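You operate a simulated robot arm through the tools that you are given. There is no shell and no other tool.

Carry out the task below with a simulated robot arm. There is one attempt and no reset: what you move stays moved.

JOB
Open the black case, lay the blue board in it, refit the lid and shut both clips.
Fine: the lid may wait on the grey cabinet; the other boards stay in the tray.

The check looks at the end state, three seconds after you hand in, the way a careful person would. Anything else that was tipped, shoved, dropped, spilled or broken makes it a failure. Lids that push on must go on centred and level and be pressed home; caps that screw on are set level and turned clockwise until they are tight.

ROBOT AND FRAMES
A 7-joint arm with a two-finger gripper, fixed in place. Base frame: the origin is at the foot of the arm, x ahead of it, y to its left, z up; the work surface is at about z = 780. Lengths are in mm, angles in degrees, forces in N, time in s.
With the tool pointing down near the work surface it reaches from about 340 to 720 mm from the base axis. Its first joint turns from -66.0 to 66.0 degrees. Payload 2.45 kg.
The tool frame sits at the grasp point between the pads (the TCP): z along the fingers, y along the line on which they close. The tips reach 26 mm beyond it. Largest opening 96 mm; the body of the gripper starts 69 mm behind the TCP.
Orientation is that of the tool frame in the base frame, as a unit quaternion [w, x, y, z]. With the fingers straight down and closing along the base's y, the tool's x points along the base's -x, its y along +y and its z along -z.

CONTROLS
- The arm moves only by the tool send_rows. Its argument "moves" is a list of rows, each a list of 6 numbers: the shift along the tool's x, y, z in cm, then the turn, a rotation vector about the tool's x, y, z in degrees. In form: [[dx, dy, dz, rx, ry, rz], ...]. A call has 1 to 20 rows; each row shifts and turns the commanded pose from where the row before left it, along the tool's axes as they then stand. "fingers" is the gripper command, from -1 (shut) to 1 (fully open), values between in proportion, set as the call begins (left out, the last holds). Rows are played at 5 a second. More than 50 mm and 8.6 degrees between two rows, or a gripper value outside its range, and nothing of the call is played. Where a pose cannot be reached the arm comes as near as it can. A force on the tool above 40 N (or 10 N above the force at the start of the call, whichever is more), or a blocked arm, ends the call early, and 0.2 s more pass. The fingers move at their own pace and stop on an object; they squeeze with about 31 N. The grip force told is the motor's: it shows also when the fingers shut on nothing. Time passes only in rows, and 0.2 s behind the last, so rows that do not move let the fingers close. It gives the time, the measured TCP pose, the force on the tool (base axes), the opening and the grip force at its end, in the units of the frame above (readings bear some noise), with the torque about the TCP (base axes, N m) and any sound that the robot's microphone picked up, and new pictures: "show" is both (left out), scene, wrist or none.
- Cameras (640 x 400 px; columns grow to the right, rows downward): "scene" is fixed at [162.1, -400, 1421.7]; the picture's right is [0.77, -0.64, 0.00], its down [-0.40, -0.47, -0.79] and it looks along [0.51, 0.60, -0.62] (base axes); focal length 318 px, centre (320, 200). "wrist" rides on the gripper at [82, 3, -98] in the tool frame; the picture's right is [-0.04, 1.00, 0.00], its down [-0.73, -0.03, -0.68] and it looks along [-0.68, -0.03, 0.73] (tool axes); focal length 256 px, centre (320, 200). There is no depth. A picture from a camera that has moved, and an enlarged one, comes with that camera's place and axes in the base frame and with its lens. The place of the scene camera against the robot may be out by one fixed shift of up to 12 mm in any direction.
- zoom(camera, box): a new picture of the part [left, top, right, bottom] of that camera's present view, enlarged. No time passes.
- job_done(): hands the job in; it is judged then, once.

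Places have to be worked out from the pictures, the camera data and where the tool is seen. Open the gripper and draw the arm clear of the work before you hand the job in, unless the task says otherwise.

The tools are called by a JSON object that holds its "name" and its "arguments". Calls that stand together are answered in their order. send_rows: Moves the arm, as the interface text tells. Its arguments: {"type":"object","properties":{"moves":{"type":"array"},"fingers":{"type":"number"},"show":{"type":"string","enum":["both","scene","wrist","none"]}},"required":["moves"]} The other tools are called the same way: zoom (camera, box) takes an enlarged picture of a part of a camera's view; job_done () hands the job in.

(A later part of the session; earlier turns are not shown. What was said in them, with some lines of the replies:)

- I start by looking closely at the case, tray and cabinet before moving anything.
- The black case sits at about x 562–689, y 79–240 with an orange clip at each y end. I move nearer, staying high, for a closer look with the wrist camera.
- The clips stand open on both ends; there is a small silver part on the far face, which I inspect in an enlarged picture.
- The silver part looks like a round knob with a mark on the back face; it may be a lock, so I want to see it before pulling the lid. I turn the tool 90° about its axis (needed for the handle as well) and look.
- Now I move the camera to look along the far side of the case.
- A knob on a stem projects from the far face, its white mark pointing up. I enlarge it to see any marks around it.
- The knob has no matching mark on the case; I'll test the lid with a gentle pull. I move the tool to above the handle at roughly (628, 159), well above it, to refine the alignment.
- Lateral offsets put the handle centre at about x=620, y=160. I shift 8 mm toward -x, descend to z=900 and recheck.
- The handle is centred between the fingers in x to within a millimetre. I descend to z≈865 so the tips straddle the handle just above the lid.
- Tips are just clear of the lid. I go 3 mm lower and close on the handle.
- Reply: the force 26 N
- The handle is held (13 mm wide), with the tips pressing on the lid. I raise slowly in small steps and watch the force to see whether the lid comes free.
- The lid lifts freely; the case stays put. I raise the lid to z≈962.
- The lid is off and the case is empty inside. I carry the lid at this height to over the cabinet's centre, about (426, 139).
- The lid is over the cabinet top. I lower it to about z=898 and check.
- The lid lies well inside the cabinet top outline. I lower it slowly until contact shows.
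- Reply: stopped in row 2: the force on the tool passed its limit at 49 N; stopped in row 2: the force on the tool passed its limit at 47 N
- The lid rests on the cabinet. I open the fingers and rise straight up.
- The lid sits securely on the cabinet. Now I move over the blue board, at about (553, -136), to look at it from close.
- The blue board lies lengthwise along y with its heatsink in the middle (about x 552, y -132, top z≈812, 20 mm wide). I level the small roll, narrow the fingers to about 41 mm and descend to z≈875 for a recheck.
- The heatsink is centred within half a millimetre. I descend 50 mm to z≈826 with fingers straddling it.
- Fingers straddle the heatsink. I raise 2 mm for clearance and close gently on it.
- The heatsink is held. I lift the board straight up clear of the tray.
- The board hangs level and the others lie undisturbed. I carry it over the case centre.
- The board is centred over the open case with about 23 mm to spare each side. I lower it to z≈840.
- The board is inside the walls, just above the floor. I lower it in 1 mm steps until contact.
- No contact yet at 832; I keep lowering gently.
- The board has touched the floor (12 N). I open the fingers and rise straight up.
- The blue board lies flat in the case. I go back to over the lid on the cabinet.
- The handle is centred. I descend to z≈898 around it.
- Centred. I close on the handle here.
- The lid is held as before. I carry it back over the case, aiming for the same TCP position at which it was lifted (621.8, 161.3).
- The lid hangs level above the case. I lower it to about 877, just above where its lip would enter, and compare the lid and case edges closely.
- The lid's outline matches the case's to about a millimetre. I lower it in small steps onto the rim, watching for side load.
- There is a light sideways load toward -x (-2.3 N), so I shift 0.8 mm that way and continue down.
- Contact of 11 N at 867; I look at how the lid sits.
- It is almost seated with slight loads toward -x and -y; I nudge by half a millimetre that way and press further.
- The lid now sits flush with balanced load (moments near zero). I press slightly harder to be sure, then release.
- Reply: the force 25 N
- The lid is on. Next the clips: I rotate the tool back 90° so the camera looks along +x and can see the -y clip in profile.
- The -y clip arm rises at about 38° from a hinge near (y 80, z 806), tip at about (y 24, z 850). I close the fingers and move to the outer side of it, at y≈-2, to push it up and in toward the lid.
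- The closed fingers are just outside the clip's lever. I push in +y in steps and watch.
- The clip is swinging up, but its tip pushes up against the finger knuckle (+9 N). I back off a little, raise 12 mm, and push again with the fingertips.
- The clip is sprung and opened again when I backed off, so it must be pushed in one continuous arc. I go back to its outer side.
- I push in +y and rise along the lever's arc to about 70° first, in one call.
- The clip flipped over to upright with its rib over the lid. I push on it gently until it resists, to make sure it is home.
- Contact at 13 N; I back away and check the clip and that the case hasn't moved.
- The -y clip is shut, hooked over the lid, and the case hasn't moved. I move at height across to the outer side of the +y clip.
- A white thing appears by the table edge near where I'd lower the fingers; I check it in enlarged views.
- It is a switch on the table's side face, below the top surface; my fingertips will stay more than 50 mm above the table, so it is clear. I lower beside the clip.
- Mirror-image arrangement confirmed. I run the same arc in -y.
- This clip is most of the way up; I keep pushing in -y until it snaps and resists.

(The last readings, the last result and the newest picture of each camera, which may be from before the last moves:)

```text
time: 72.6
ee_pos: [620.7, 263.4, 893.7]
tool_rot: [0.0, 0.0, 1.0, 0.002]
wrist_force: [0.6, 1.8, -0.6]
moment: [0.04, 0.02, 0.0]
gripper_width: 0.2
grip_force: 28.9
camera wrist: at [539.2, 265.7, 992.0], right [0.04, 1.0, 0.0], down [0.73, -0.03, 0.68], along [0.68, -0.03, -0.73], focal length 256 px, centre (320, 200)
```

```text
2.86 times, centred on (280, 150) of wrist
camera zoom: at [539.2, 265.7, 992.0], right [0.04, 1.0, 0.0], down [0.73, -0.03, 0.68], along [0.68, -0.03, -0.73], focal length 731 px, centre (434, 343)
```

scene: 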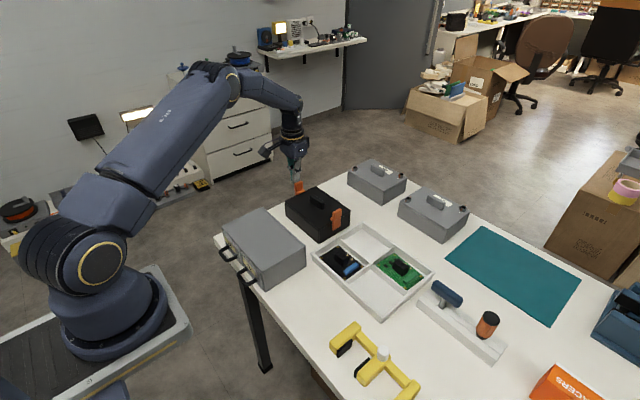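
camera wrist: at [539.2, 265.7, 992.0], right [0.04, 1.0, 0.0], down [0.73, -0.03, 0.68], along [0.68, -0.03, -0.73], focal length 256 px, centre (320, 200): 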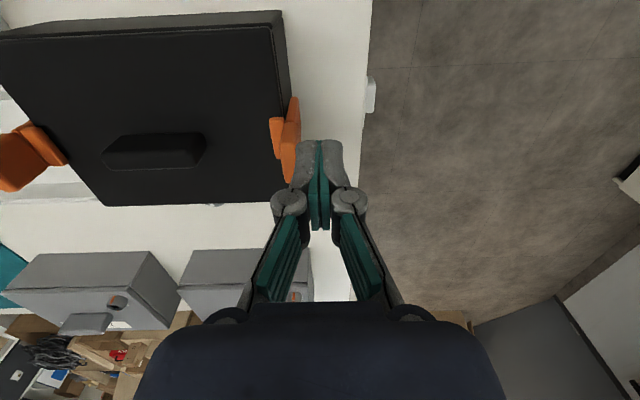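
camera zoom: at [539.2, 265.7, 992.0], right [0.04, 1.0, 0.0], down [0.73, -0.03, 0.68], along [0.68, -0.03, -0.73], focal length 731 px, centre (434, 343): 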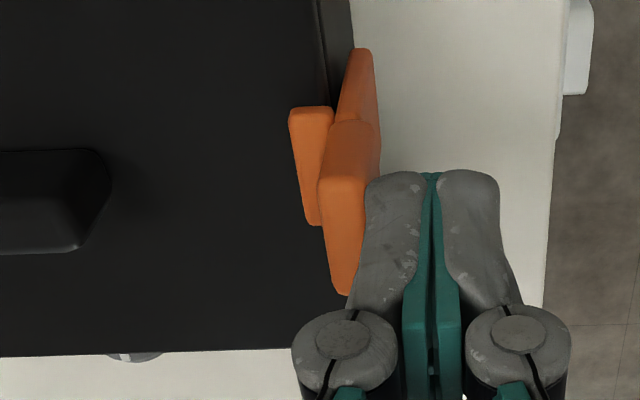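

The clip is upright with only 1.8 N on it; I press a few millimetres more to make sure it is home.

{"name": "send_rows", "arguments": {"moves": [[0, -0.15, 0, 0, 0, 0], [0, -0.15, 0, 0, 0, 0], [0, -0.1, 0, 0, 0, 0], [0, 0, 0, 0, 0, 0]], "show": "wrist"}}

{"name": "zoom", "arguments": {"camera": "wrist", "box": [180, 80, 380, 220]}}

```text
time: 73.6
ee_pos: [620.6, 260.7, 893.9]
tool_rot: [0.001, -0.001, 1.0, 0.003]
wrist_force: [5.3, 23.2, -5.7]
moment: [0.53, -0.15, 0.05]
gripper_width: 0.0
grip_force: 29.0
camera wrist: at [538.9, 263.6, 992.4], right [0.04, 1.0, 0.01], down [0.73, -0.03, 0.68], along [0.68, -0.02, -0.73], focal length 256 px, centre (320, 200)
```

wrist: 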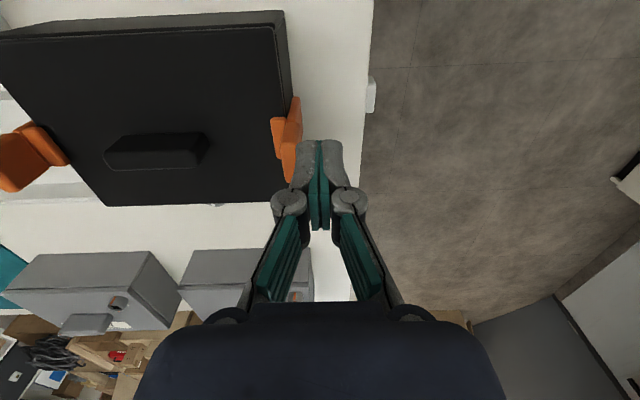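

```text
2.86 times, centred on (280, 150) of wrist
camera zoom: at [538.9, 263.6, 992.4], right [0.04, 1.0, 0.01], down [0.73, -0.03, 0.68], along [0.68, -0.02, -0.73], focal length 731 px, centre (434, 343)
```

zoom: 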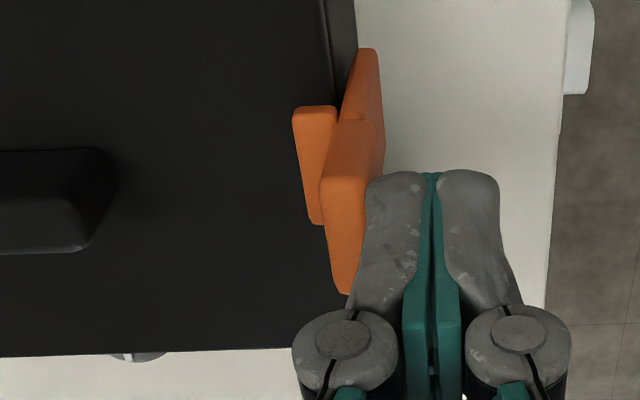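

It resists firmly at 23 N, so it is home. I back straight off in +y and rise to check that it stays shut.

{"name": "send_rows", "arguments": {"moves": [[0, 0.6, 0, 0, 0, 0], [0, 2, 0, 0, 0, 0], [0, 2, 0, 0, 0, 0], [0, 0, -3, 0, 0, 0], [0, 0, -4, 0, 0, 0], [0, 0, 0, 0, 0, 0]]}}

{"name": "zoom", "arguments": {"camera": "scene", "box": [275, 170, 375, 250]}}

{"name": "zoom", "arguments": {"camera": "wrist", "box": [180, 60, 380, 200]}}

```text
time: 75.0
ee_pos: [619.5, 305.6, 963.8]
tool_rot: [0.0, 0.0, 1.0, 0.0]
wrist_force: [0.6, -0.6, 0.1]
moment: [0.0, 0.03, 0.04]
gripper_width: 0.0
grip_force: 28.0
camera wrist: at [538.7, 307.4, 1062.1], right [0.04, 1.0, 0.0], down [0.73, -0.03, 0.68], along [0.68, -0.03, -0.73], focal length 256 px, centre (320, 200)
```

scene: 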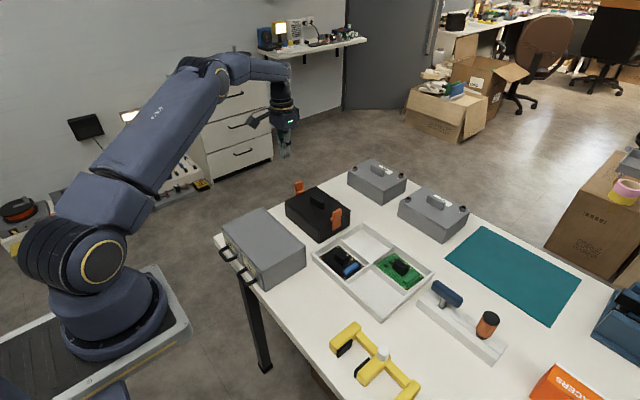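
wrist: 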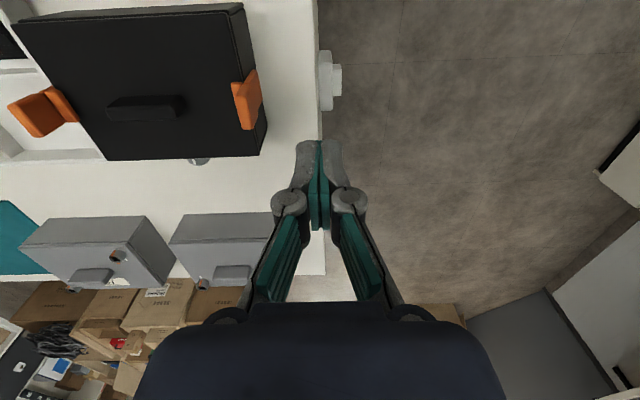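

```text
5.00 times, centred on (325, 210) of scene
camera zoom: at [162.1, -400.0, 1421.7], right [0.77, -0.64, 0.0], down [-0.4, -0.47, -0.79], along [0.51, 0.6, -0.62], focal length 1590 px, centre (295, 150)
```

zoom: 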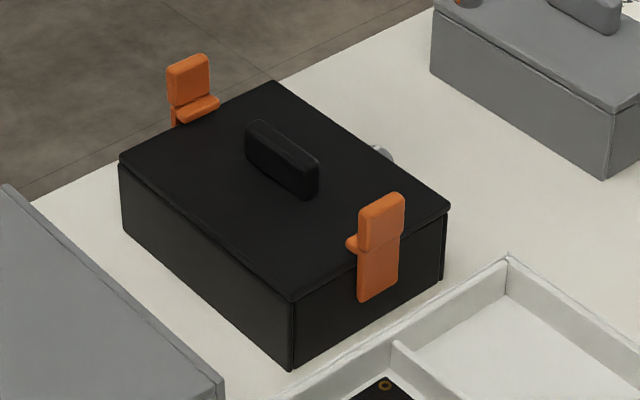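

```text
2.86 times, centred on (280, 130) of wrist
camera zoom: at [538.7, 307.4, 1062.1], right [0.04, 1.0, 0.0], down [0.73, -0.03, 0.68], along [0.68, -0.03, -0.73], focal length 731 px, centre (434, 400)
```

zoom: 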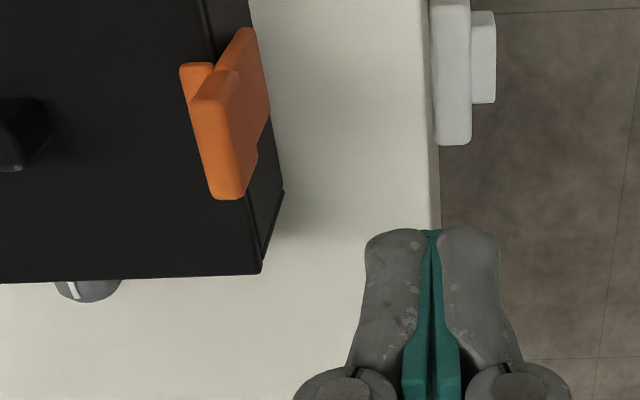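

Both clips stand upright with ribs over the lid. I check each closely before finishing.

{"name": "zoom", "arguments": {"camera": "scene", "box": [325, 205, 360, 235]}}

{"name": "zoom", "arguments": {"camera": "scene", "box": [282, 175, 322, 210]}}

{"name": "zoom", "arguments": {"camera": "wrist", "box": [0, 0, 280, 170]}}

{"name": "zoom", "arguments": {"camera": "scene", "box": [210, 160, 450, 320]}}

```text
13.33 times, centred on (342, 220) of scene
camera zoom: at [162.1, -400.0, 1421.7], right [0.77, -0.64, 0.0], down [-0.4, -0.47, -0.79], along [0.51, 0.6, -0.62], focal length 4241 px, centre (20, -67)
```

zoom: 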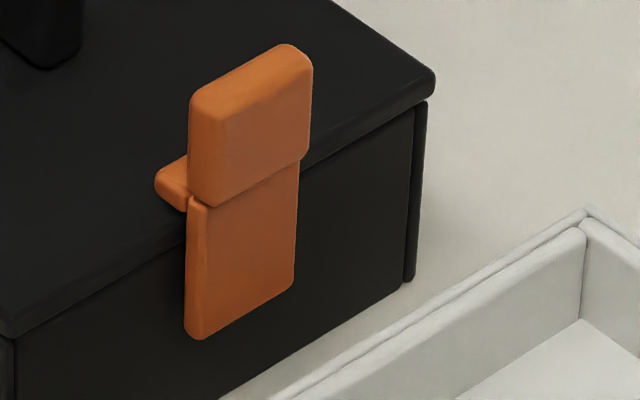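

```text
11.43 times, centred on (302, 192) of scene
camera zoom: at [162.1, -400.0, 1421.7], right [0.77, -0.64, 0.0], down [-0.4, -0.47, -0.79], along [0.51, 0.6, -0.62], focal length 3636 px, centre (526, 286)
```

zoom: 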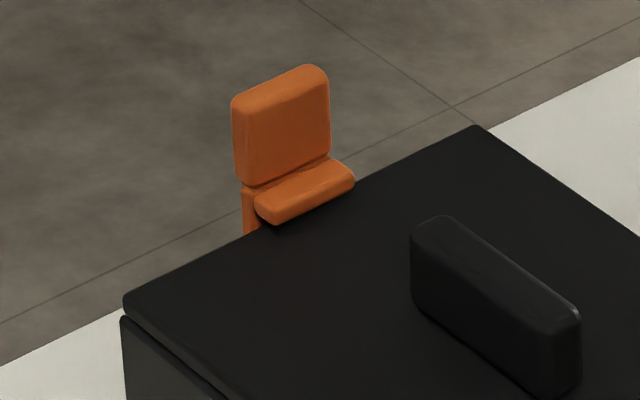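

```text
2.29 times, centred on (140, 85) of wrist
camera zoom: at [538.7, 307.4, 1062.1], right [0.04, 1.0, 0.0], down [0.73, -0.03, 0.68], along [0.68, -0.03, -0.73], focal length 585 px, centre (731, 463)
```

zoom: 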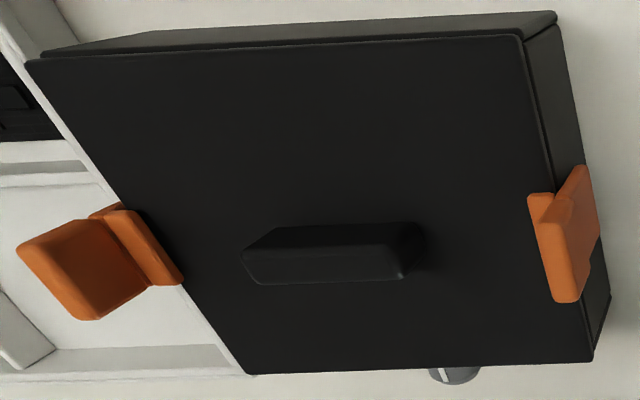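

```text
2.50 times, centred on (330, 240) of scene
camera zoom: at [162.1, -400.0, 1421.7], right [0.77, -0.64, 0.0], down [-0.4, -0.47, -0.79], along [0.51, 0.6, -0.62], focal length 795 px, centre (295, 100)
```

zoom: 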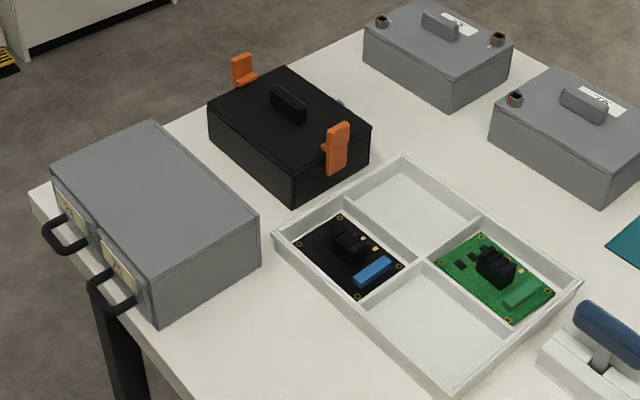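

Both clips are latched, the lid is flush, the tray and others are undisturbed. I open the gripper and draw the arm up and back.

{"name": "send_rows", "arguments": {"moves": [[0, 0, -4, 0, 0, 0], [0, 0, -4.5, 0, 0, 0], [3, -2.5, -3, 0, 0, 0], [4, -3, 0, 0, 0, 0], [4, -3, 0, 0, 0, 0], [4, -3, 0, 0, 0, 0], [4, -3, 0, 0, 0, 0], [3, -2, 0, 0, 0, 0], [0, 0, 0, 0, 0, 0], [0, 0, 0, 0, 0, 0]], "fingers": 1}}

{"name": "zoom", "arguments": {"camera": "scene", "box": [275, 170, 375, 250]}}

{"name": "zoom", "arguments": {"camera": "wrist", "box": [180, 80, 460, 240]}}

```text
time: 77.2
ee_pos: [400.6, 140.0, 1078.6]
tool_rot: [-0.001, 0.001, 1.0, 0.0]
wrist_force: [0.6, -0.1, -0.1]
moment: [0.01, 0.04, -0.02]
gripper_width: 96.1
grip_force: 0.1
camera wrist: at [319.0, 142.0, 1177.7], right [0.04, 1.0, 0.0], down [0.73, -0.03, 0.68], along [0.68, -0.03, -0.73], focal length 256 px, centre (320, 200)
```

scene: 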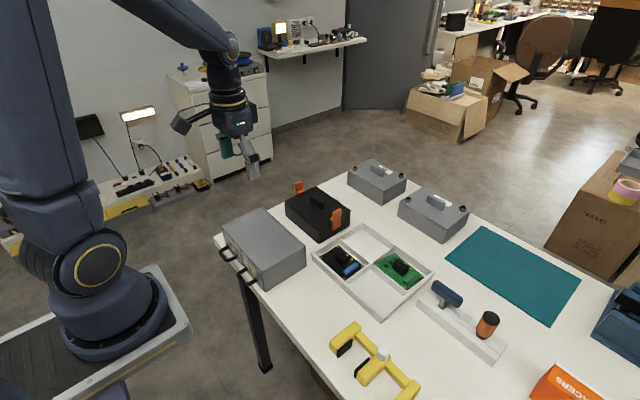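
wrist: 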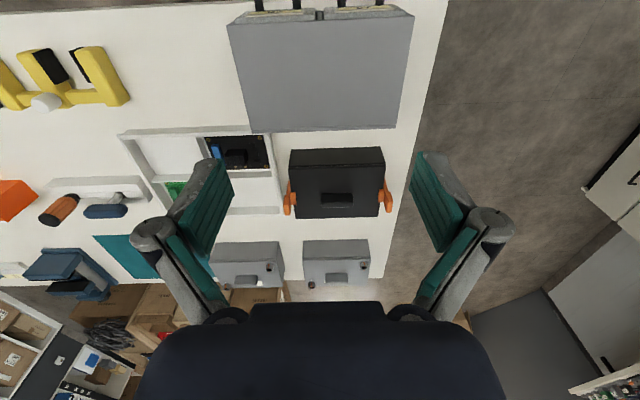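

```text
5.00 times, centred on (325, 210) of scene
camera zoom: at [162.1, -400.1, 1421.7], right [0.77, -0.64, 0.0], down [-0.4, -0.47, -0.79], along [0.51, 0.6, -0.62], focal length 1590 px, centre (295, 150)
```

zoom: 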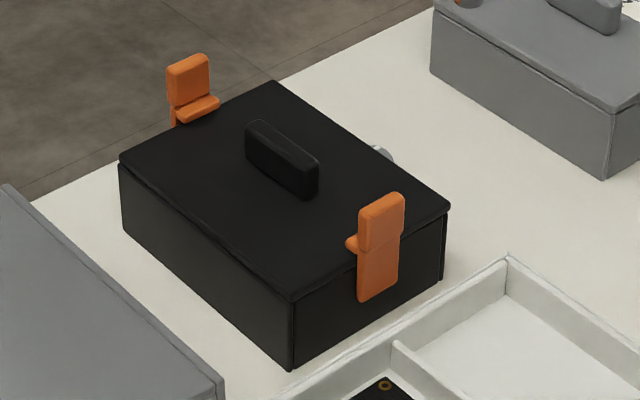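

```text
2.29 times, centred on (320, 160) of wrist
camera zoom: at [319.0, 142.0, 1177.7], right [0.04, 1.0, 0.0], down [0.73, -0.03, 0.68], along [0.68, -0.03, -0.73], focal length 585 px, centre (320, 291)
```

zoom: 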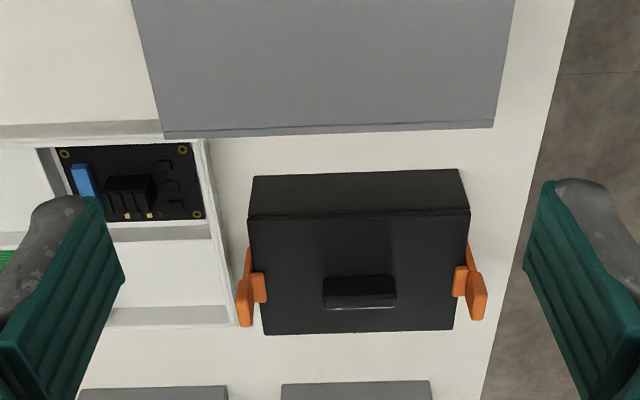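

Both clips are shut and symmetric, the lid is flush, the case is in its place, the other boards are in the tray, and the arm is clear with the gripper open. I hand the job in.

{"name": "job_done", "arguments": {}}

```text
The job is handed in.
```

The blue board is lying flat in the black case, the lid is back on level, and both orange clips are shut. I handed the job in with the gripper open and the arm drawn clear.

- **Lid:** it waited on the grey cabinet while I placed the board. It seated flush when refitted, pressed to about 25 N with the load balanced.
- **Clips:** both stayed upright with their ribs over the lid after I backed off and waited. I pressed the clip nearer the tray to 13 N and the far one to 23 N. The microphone reported no click for either, so I judged them by the pictures and the resistance.
- **Everything else:** the case did not shift. The black and green boards are still in the tray, and nothing else was touched. I left alone the marked knob on the back of the case, since the lid lifted freely without turning it.
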